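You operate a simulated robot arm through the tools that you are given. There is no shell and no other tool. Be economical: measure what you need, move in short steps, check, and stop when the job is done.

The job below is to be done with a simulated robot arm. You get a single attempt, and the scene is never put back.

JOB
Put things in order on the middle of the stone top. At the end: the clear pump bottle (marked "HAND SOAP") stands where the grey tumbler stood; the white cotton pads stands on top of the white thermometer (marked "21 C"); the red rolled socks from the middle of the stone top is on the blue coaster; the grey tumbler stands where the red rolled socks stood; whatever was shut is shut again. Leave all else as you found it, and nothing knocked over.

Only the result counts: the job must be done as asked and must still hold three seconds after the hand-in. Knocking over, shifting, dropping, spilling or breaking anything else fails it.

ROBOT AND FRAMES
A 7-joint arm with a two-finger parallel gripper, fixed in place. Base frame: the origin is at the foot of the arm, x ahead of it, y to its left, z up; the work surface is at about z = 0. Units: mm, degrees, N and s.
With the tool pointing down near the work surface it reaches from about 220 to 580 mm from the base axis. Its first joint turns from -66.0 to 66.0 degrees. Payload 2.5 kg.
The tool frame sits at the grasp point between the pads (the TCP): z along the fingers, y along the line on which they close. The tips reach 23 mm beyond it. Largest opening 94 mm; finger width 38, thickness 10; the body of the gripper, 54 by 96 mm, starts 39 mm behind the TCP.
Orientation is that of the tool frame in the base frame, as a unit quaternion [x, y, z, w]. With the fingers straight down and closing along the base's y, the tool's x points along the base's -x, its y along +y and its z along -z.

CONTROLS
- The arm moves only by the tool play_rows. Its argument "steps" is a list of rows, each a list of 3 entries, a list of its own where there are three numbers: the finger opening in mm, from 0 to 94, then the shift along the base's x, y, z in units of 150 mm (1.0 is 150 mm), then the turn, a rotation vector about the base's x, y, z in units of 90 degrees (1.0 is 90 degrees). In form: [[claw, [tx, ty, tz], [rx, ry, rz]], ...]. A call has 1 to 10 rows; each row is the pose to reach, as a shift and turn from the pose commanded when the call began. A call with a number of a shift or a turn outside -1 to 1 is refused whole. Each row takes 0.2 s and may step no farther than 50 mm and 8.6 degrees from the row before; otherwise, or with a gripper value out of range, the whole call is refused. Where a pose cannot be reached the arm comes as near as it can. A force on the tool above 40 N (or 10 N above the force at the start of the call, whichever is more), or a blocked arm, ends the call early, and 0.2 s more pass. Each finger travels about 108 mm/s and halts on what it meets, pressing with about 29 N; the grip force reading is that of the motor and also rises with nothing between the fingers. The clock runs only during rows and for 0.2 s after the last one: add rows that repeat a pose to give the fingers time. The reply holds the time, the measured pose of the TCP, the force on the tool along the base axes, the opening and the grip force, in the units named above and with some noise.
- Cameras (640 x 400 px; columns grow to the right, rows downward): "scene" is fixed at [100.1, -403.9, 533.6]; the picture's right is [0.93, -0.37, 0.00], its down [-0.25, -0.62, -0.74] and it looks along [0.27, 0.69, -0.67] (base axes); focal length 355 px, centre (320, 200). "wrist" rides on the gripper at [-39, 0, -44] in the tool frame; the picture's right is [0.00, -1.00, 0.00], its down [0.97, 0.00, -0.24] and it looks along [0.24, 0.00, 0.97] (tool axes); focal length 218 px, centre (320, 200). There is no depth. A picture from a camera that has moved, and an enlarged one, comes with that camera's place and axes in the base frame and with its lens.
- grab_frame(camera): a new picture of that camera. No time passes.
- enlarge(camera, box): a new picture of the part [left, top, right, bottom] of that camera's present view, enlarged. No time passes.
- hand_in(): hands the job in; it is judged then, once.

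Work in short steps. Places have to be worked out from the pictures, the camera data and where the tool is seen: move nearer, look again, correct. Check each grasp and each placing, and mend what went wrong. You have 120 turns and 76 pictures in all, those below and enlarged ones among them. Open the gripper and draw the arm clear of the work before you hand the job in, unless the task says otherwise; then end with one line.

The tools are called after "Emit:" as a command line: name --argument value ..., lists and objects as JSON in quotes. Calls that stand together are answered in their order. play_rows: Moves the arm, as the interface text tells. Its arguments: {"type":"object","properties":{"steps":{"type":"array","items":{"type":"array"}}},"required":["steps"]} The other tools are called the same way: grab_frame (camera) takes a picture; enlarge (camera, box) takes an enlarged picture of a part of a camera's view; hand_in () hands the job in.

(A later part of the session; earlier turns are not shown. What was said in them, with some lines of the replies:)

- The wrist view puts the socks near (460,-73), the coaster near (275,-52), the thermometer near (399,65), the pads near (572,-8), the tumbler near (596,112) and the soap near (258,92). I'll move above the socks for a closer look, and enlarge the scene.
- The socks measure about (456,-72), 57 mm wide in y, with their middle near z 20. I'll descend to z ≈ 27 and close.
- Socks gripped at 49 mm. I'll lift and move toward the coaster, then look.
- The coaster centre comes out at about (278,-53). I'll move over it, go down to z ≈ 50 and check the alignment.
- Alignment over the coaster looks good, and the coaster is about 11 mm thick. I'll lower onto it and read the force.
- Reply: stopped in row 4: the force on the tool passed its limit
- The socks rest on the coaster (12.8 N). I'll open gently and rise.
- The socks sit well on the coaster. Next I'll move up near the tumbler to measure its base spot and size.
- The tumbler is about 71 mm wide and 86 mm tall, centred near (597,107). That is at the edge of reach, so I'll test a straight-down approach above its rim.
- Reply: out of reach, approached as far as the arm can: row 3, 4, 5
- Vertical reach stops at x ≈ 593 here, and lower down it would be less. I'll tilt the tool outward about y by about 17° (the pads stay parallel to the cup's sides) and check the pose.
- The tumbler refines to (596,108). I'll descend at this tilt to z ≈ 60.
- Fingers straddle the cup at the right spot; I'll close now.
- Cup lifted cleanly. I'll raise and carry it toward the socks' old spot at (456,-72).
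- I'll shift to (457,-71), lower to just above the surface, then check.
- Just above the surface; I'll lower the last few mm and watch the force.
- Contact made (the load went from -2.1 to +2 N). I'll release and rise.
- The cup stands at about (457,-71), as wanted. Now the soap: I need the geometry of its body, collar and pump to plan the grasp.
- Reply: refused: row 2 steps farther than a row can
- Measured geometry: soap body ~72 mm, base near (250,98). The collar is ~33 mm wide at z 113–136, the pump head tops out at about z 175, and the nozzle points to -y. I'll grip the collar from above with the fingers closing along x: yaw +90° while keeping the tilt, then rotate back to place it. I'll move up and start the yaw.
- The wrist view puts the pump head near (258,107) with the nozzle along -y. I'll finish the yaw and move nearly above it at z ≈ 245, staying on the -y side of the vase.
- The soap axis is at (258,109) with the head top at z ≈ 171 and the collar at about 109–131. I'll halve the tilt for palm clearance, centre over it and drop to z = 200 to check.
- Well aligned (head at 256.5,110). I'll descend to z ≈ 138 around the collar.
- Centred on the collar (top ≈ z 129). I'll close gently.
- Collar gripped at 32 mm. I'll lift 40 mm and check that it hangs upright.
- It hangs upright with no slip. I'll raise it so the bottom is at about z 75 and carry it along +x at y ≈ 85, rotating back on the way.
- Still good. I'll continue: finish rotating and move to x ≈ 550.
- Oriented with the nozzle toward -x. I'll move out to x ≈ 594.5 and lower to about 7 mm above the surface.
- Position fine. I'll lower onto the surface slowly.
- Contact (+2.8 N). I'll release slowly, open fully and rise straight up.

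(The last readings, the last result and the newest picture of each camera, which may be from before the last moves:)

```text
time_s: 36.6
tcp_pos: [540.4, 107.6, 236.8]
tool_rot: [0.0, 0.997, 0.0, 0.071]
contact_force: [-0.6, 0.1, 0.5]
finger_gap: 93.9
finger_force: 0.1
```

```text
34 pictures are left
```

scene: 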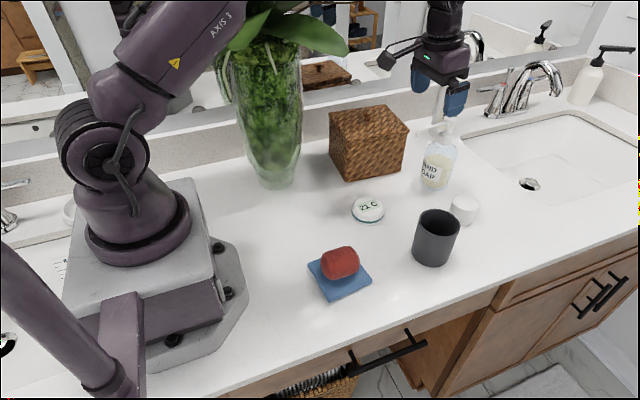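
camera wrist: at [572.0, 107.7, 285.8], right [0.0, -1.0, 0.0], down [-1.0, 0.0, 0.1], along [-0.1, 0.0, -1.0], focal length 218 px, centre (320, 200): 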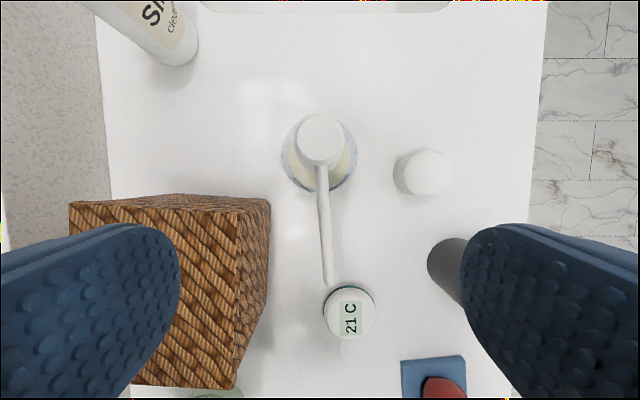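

The soap stands upright on the tumbler's spot. Next the pads: I'll move above them at (577,-9) for a closer look.

Emit:
play_rows --steps '[[94, [0.05, -0.25, 0], [0, 0, 0]], [94, [0.1, -0.5, -0.1], [0, 0, 0]], [94, [0.15, -0.75, -0.3], [0, 0, 0]], [94, [0.15, -0.78, -0.55], [0, 0, 0]], [94, [0.15, -0.78, -0.7], [0, 0, 0]], [94, [0.15, -0.78, -0.7], [0, 0, 0]]]'

Emit:
grab_frame --camera "wrist"

Emit:
enlarge --camera "scene" --box '[340, 100, 520, 270]'

```text
time_s: 38.0
tcp_pos: [562.9, -10.2, 129.4]
tool_rot: [0.0, 0.997, 0.0, 0.072]
contact_force: [1.4, -0.1, -0.6]
finger_gap: 94.0
finger_force: 0.0
```

```text
33 pictures are left
camera wrist: at [594.8, -9.8, 179.1], right [0.0, -1.0, 0.0], down [-1.0, 0.0, 0.1], along [-0.1, 0.0, -1.0], focal length 218 px, centre (320, 200)
```

wrist: 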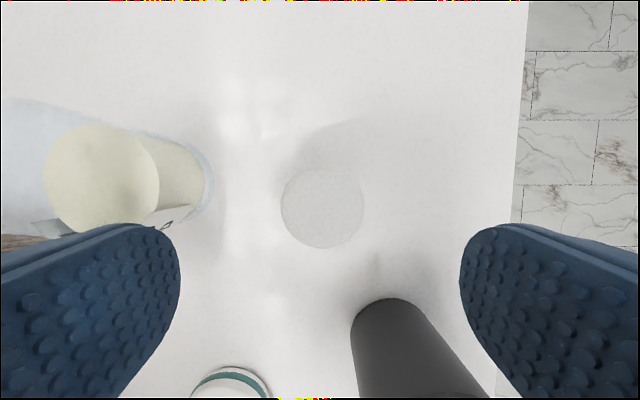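

```text
2.35 times, centred on (430, 185) of scene
camera zoom: at [100.1, -404.0, 533.6], right [0.93, -0.37, 0.0], down [-0.25, -0.62, -0.74], along [0.27, 0.69, -0.67], focal length 836 px, centre (61, 235)
```

zoom: 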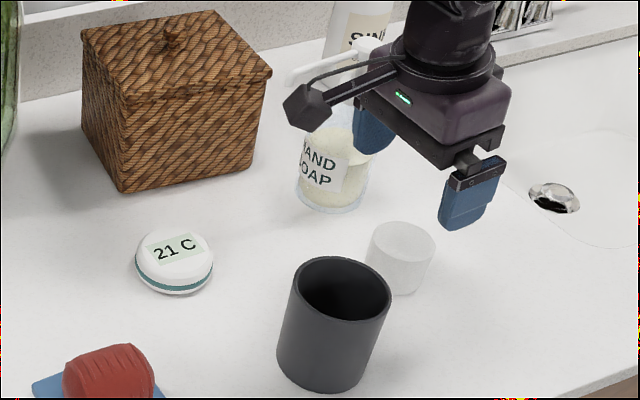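

The pads are at (577,-11), 52 mm across and about 44 mm tall. I'll descend to z ≈ 30 and check before closing.

Emit:
play_rows --steps '[[94, [0.097, -0.005, -0.1], [0, 0, 0]], [94, [0.097, -0.005, -0.35], [0, 0, 0]], [94, [0.097, -0.005, -0.55], [0, 0, 0]], [94, [0.097, -0.005, -0.655], [0, 0, 0]], [94, [0.097, -0.005, -0.655], [0, 0, 0]]]'

Emit:
grab_frame --camera "wrist"

Emit:
enlarge --camera "scene" --box '[340, 100, 520, 270]'

```text
time_s: 39.2
tcp_pos: [576.8, -12.0, 31.9]
tool_rot: [0.0, 0.997, 0.0, 0.072]
contact_force: [0.5, -0.2, 0.1]
finger_gap: 94.0
finger_force: 0.0
```

```text
31 pictures are left
camera wrist: at [609.0, -11.3, 81.4], right [0.0, -1.0, 0.0], down [-0.99, 0.0, 0.1], along [-0.1, 0.0, -0.99], focal length 218 px, centre (320, 200)
```

wrist: 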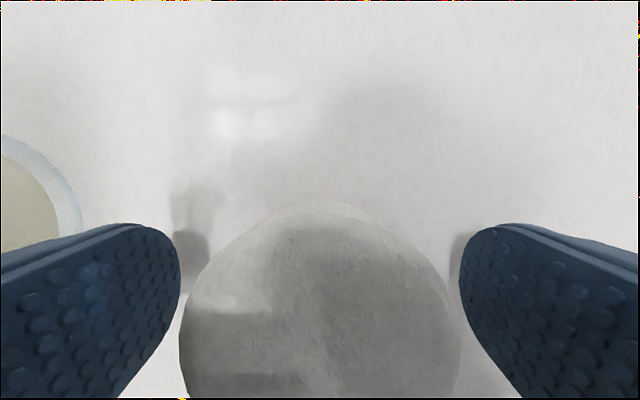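

```text
2.35 times, centred on (430, 185) of scene
camera zoom: at [100.1, -403.9, 533.6], right [0.93, -0.37, 0.0], down [-0.25, -0.62, -0.74], along [0.27, 0.69, -0.67], focal length 836 px, centre (61, 235)
```

zoom: 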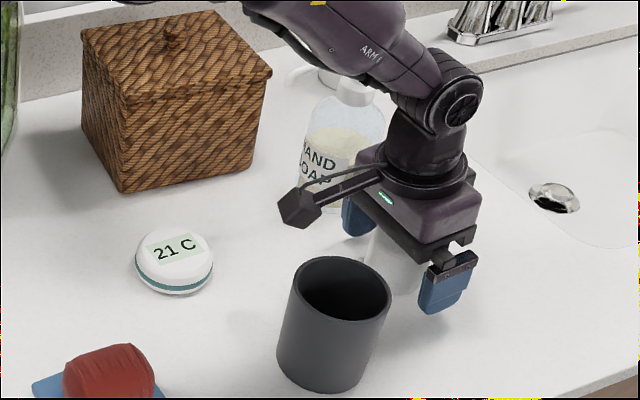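

Pads centred between the fingers. I'll close.

Emit:
play_rows --steps '[[70, [0, 0, 0], [0, 0, 0]], [50, [0, 0, 0], [0, 0, 0]], [44, [0, 0, 0], [0, 0, 0]], [44, [0, 0, 0], [0, 0, 0]], [44, [0, 0, 0.1], [0, 0, 0]], [44, [0, 0, 0.3], [0, 0, 0]], [44, [0, 0, 0.6], [0, 0, 0]], [44, [0, 0, 0.6], [0, 0, 0]]]'

Emit:
grab_frame --camera "wrist"

Emit:
enlarge --camera "scene" --box '[340, 80, 520, 270]'

```text
time_s: 41.0
tcp_pos: [577.4, -12.1, 122.4]
tool_rot: [0.0, 0.998, 0.0, 0.07]
contact_force: [-0.1, -0.6, -0.6]
finger_gap: 49.9
finger_force: 29.2
```

```text
29 pictures are left
camera wrist: at [609.7, -10.8, 172.2], right [0.0, -1.0, 0.0], down [-0.99, 0.0, 0.1], along [-0.1, 0.0, -0.99], focal length 218 px, centre (320, 200)
```

wrist: 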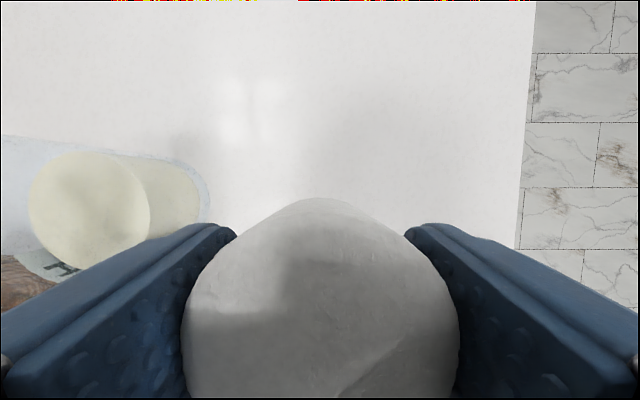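

```text
2.11 times, centred on (430, 175) of scene
camera zoom: at [100.1, -403.9, 533.6], right [0.93, -0.37, 0.0], down [-0.25, -0.62, -0.74], along [0.27, 0.69, -0.67], focal length 748 px, centre (88, 253)
```

zoom: 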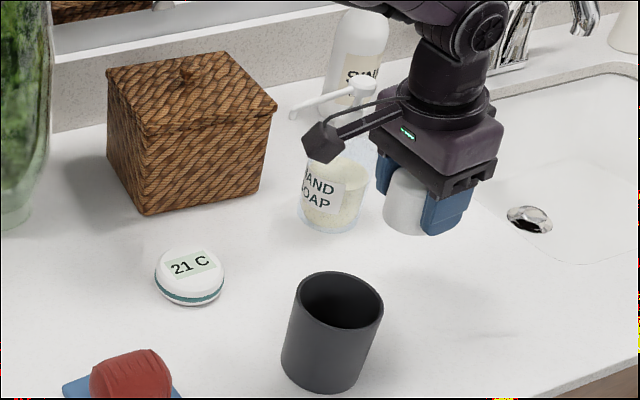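

Pads held. I'll carry them toward the thermometer (≈397,68), stopping short at x ≈ 345 so the camera can see the target ahead.

Emit:
play_rows --steps '[[44, [-0.1, 0.05, 0.15], [0, 0, 0]], [44, [-0.35, 0.1, 0.2], [0, 0, 0]], [44, [-0.6, 0.15, 0.2], [0, 0, 0]], [44, [-0.8, 0.25, 0.2], [0, 0, 0]], [44, [-0.9, 0.45, 0.2], [0, 0, 0]], [44, [-1.0, 0.53, 0.2], [0, 0, 0]], [44, [-1.0, 0.53, 0.2], [0, 0, 0]]]'

Emit:
play_rows --steps '[[44, [-0.25, 0, 0], [0, 0, 0]], [44, [-0.5, 0, 0], [0, 0, 0]], [44, [-0.55, 0, 0], [0, 0, 0]], [44, [-0.55, 0, 0], [0, 0, 0]]]'

Emit:
grab_frame --camera "wrist"

Emit:
enlarge --camera "scene" --box '[320, 160, 420, 240]'

```text
time_s: 42.6
tcp_pos: [429.4, 71.3, 154.7]
tool_rot: [0.001, 0.997, 0.0, 0.071]
contact_force: [-0.7, -0.3, 0.0]
finger_gap: 49.8
finger_force: 29.3
```

```text
time_s: 43.6
tcp_pos: [345.9, 69.4, 153.2]
tool_rot: [0.001, 0.997, 0.0, 0.071]
contact_force: [-0.2, 0.2, -0.7]
finger_gap: 49.8
finger_force: 28.7
```

```text
27 pictures are left
camera wrist: at [377.4, 69.9, 203.1], right [0.0, -1.0, 0.0], down [-1.0, 0.0, 0.1], along [-0.1, 0.0, -1.0], focal length 218 px, centre (320, 200)
```

wrist: 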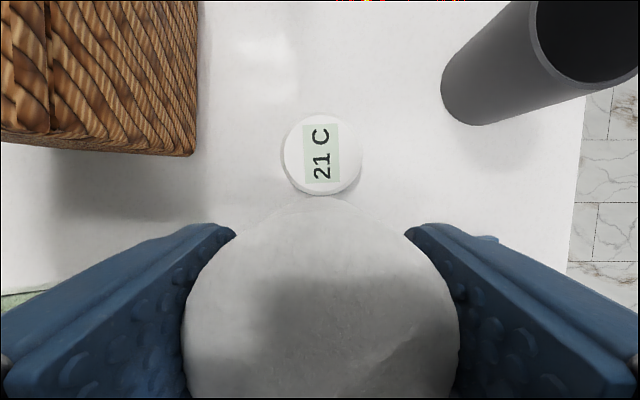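

```text
5.00 times, centred on (370, 200) of scene
camera zoom: at [100.1, -403.9, 533.6], right [0.93, -0.37, 0.0], down [-0.25, -0.62, -0.74], along [0.27, 0.69, -0.67], focal length 1777 px, centre (70, 200)
```

zoom: 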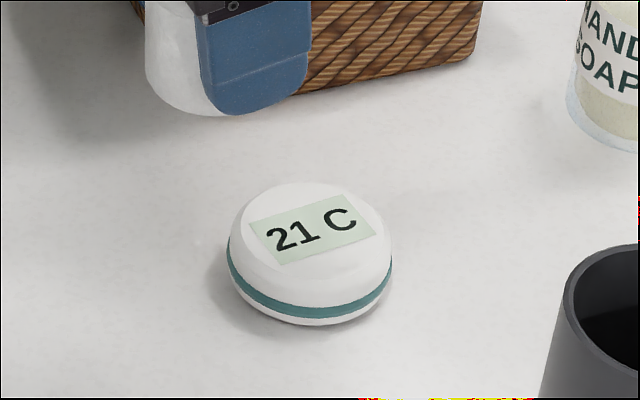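

The thermometer top is at (398,68.5), ~62 mm across and ~25–28 mm tall. I'll move over it and lower to z ≈ 70.

Emit:
play_rows --steps '[[44, [0.2, -0.005, 0], [0, 0, 0]], [44, [0.347, -0.005, -0.1], [0, 0, 0]], [44, [0.347, -0.005, -0.35], [0, 0, 0]], [44, [0.347, -0.005, -0.54], [0, 0, 0]], [44, [0.347, -0.005, -0.54], [0, 0, 0]]]'

Emit:
enlarge --camera "scene" --box '[310, 120, 440, 240]'

```text
time_s: 44.8
tcp_pos: [398.8, 68.6, 73.3]
tool_rot: [0.0, 0.997, -0.001, 0.071]
contact_force: [-1.2, 0.5, 1.0]
finger_gap: 50.2
finger_force: 28.7
```

```text
3.33 times, centred on (375, 180) of scene
camera zoom: at [100.1, -403.9, 533.6], right [0.93, -0.37, 0.0], down [-0.25, -0.62, -0.74], along [0.27, 0.69, -0.67], focal length 1185 px, centre (137, 267)
```

zoom: 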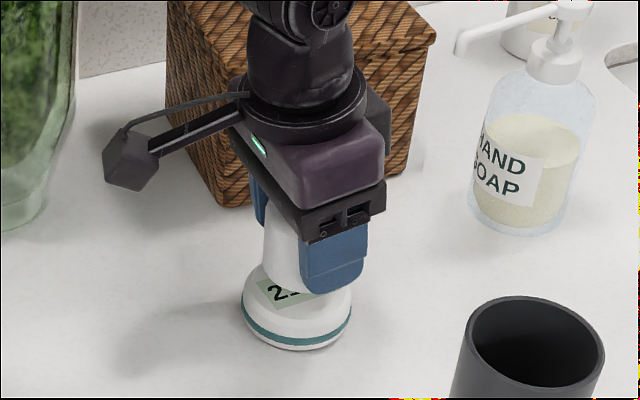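

Alignment checks out with projection. I'll lower in small increments until contact.

Emit:
play_rows --steps '[[44, [0, 0, -0.04], [0, 0, 0]], [44, [0, 0, -0.07], [0, 0, 0]], [44, [0, 0, -0.085], [0, 0, 0]], [44, [0, 0, -0.085], [0, 0, 0]]]'

Emit:
enlarge --camera "scene" --box '[330, 160, 420, 240]'

```text
time_s: 45.8
tcp_pos: [397.9, 68.7, 60.7]
tool_rot: [-0.001, 0.997, 0.0, 0.072]
contact_force: [0.8, 0.4, -0.8]
finger_gap: 49.8
finger_force: 28.9
```

```text
5.00 times, centred on (375, 200) of scene
camera zoom: at [100.1, -403.9, 533.6], right [0.93, -0.37, 0.0], down [-0.25, -0.62, -0.74], along [0.27, 0.69, -0.67], focal length 1777 px, centre (45, 200)
```

zoom: 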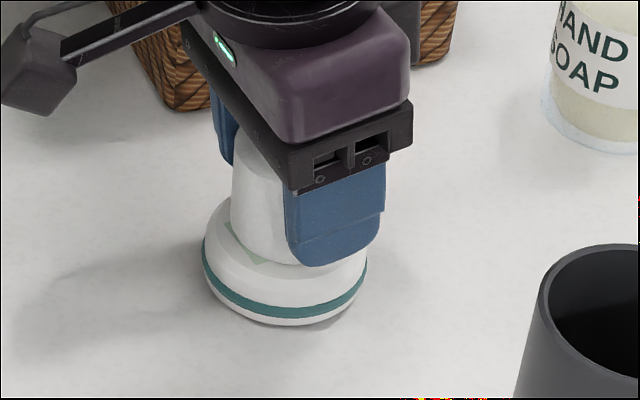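

No contact yet; I'll go 3 mm further.

Emit:
play_rows --steps '[[44, [0, 0, -0.01], [0, 0, 0]], [44, [0, 0, -0.02], [0, 0, 0]]]'

Emit:
play_rows --steps '[[44, [0, 0, -0.006], [0, 0, 0]], [44, [0, 0, -0.01], [0, 0, 0]]]'

```text
time_s: 46.4
tcp_pos: [399.8, 68.9, 57.6]
tool_rot: [-0.001, 0.997, -0.001, 0.072]
contact_force: [-11.8, -1.8, 29.9]
finger_gap: 50.0
finger_force: 29.3
```

```text
time_s: 47.0
tcp_pos: [400.9, 69.6, 57.1]
tool_rot: [0.001, 0.997, 0.0, 0.074]
contact_force: [-3.0, -0.6, 10.1]
finger_gap: 50.1
finger_force: 29.1
stopped in row 2: the force on the tool passed its limit (the readings are from after the stop); the commanded pose is now the measured one
```

Firm contact. I'll ease up a little, look, then release.

Emit:
play_rows --steps '[[44, [-0.007, 0, 0.005], [0, 0, 0]], [44, [-0.007, 0, 0.005], [0, 0, 0]]]'

Emit:
enlarge --camera "scene" --box '[330, 160, 420, 240]'

Emit:
grab_frame --camera "wrist"

```text
time_s: 47.6
tcp_pos: [398.6, 69.5, 58.0]
tool_rot: [0.0, 0.997, -0.001, 0.072]
contact_force: [-0.5, 0.4, 0.1]
finger_gap: 50.3
finger_force: 29.2
```

```text
5.00 times, centred on (375, 200) of scene
camera zoom: at [100.1, -403.9, 533.6], right [0.93, -0.37, 0.0], down [-0.25, -0.62, -0.74], along [0.27, 0.69, -0.67], focal length 1777 px, centre (45, 200)
```

zoom: 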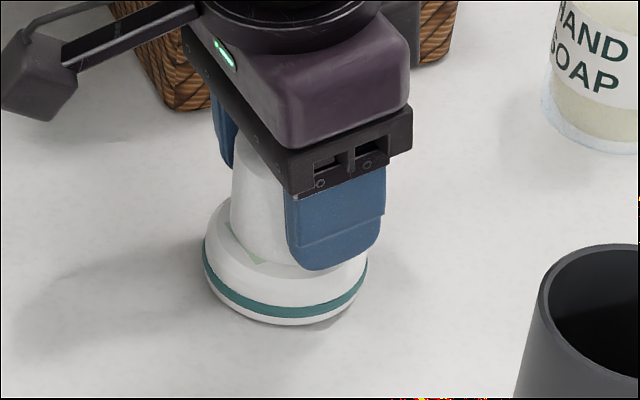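

```text
22 pictures are left
camera wrist: at [430.9, 70.1, 106.6], right [0.0, -1.0, 0.0], down [-1.0, 0.0, 0.1], along [-0.1, 0.0, -1.0], focal length 218 px, centre (320, 200)
```

wrist: 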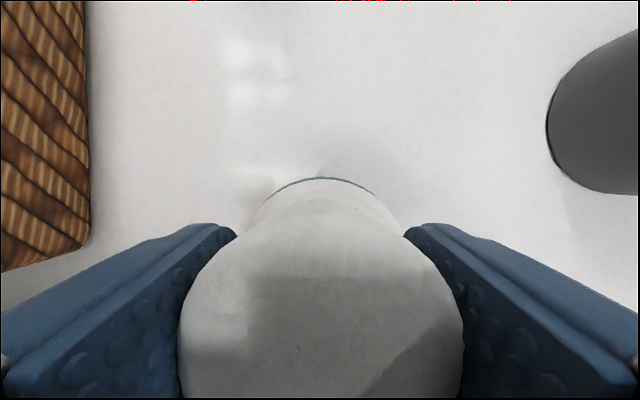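

The thermometer hasn't moved and the pads are just at contact. I'll release gently and rise.

Emit:
play_rows --steps '[[44, [0, 0, -0.004], [0, 0, 0]], [54, [0, 0, -0.004], [0, 0, 0]], [64, [0, 0, -0.004], [0, 0, 0]], [80, [0, 0, -0.004], [0, 0, 0]], [90, [0, 0, 0.05], [0, 0, 0]], [90, [0, 0, 0.25], [0, 0, 0]], [90, [0, 0, 0.5], [0, 0, 0]], [90, [0, 0, 0.8], [0, 0, 0]], [90, [0, 0, 1.0], [0, 0, 0]], [90, [0, 0, 1.0], [0, 0, 0]]]'

Emit:
enlarge --camera "scene" --box '[310, 120, 470, 260]'

Emit:
grab_frame --camera "wrist"

```text
time_s: 49.8
tcp_pos: [400.8, 67.2, 208.5]
tool_rot: [0.001, 0.997, 0.0, 0.074]
contact_force: [0.7, -0.9, 0.6]
finger_gap: 90.1
finger_force: 0.1
```

```text
2.86 times, centred on (390, 190) of scene
camera zoom: at [100.1, -403.9, 533.6], right [0.93, -0.37, 0.0], down [-0.25, -0.62, -0.74], along [0.27, 0.69, -0.67], focal length 1016 px, centre (120, 229)
```

zoom: 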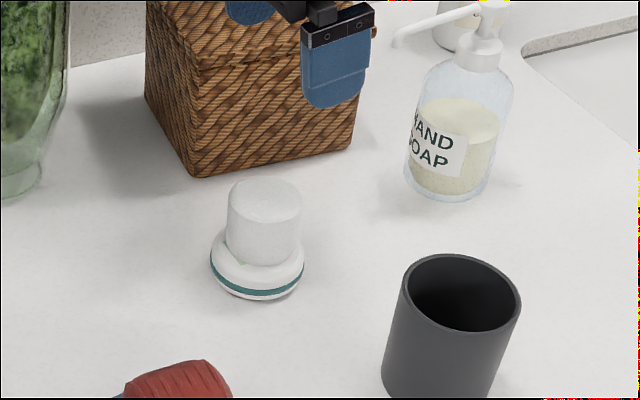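

```text
20 pictures are left
camera wrist: at [432.1, 67.6, 257.9], right [0.0, -1.0, 0.0], down [-1.0, 0.0, 0.1], along [-0.1, 0.0, -1.0], focal length 218 px, centre (320, 200)
```

wrist: 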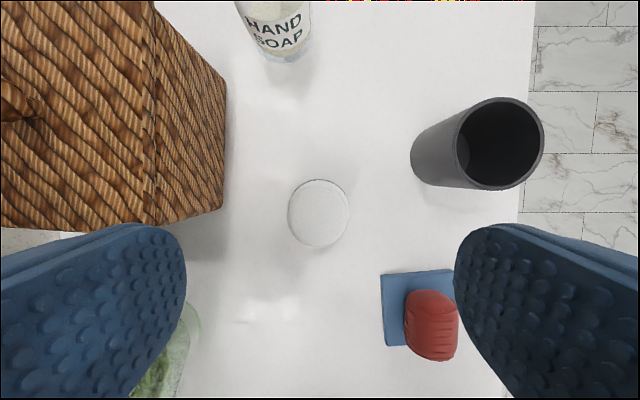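

All placed and upright: pads on the thermometer, cup on the socks' spot, soap on the cup's spot, socks on the coaster. I'll draw the arm up and clear, then take a last look.

Emit:
play_rows --steps '[[94, [0, 0, 0.3], [0, 0, 0]], [94, [0, -0.2, 0.5], [0, 0, 0]], [94, [0, -0.4, 0.6], [0, 0, 0]], [94, [0, -0.4, 0.6], [0, 0, 0]]]'

Emit:
grab_frame --camera "scene"

```text
time_s: 50.8
tcp_pos: [398.9, 6.9, 296.6]
tool_rot: [0.0, 0.997, 0.0, 0.074]
contact_force: [0.0, 0.6, -0.2]
finger_gap: 93.9
finger_force: 0.0
```

```text
19 pictures are left
```

scene: 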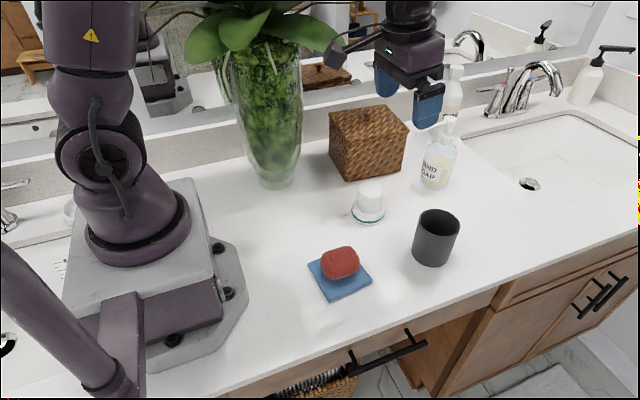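

The last view shows everything in place and the arm clear of it. I'm handing in.

Emit:
hand_in

```text
The job is handed in.
```

The job is handed in: the soap stands on the tumbler's old spot, the tumbler on the socks' old spot, the socks are on the blue coaster, and the cotton pads are on the thermometer. Nothing was knocked over and nothing shut was opened.
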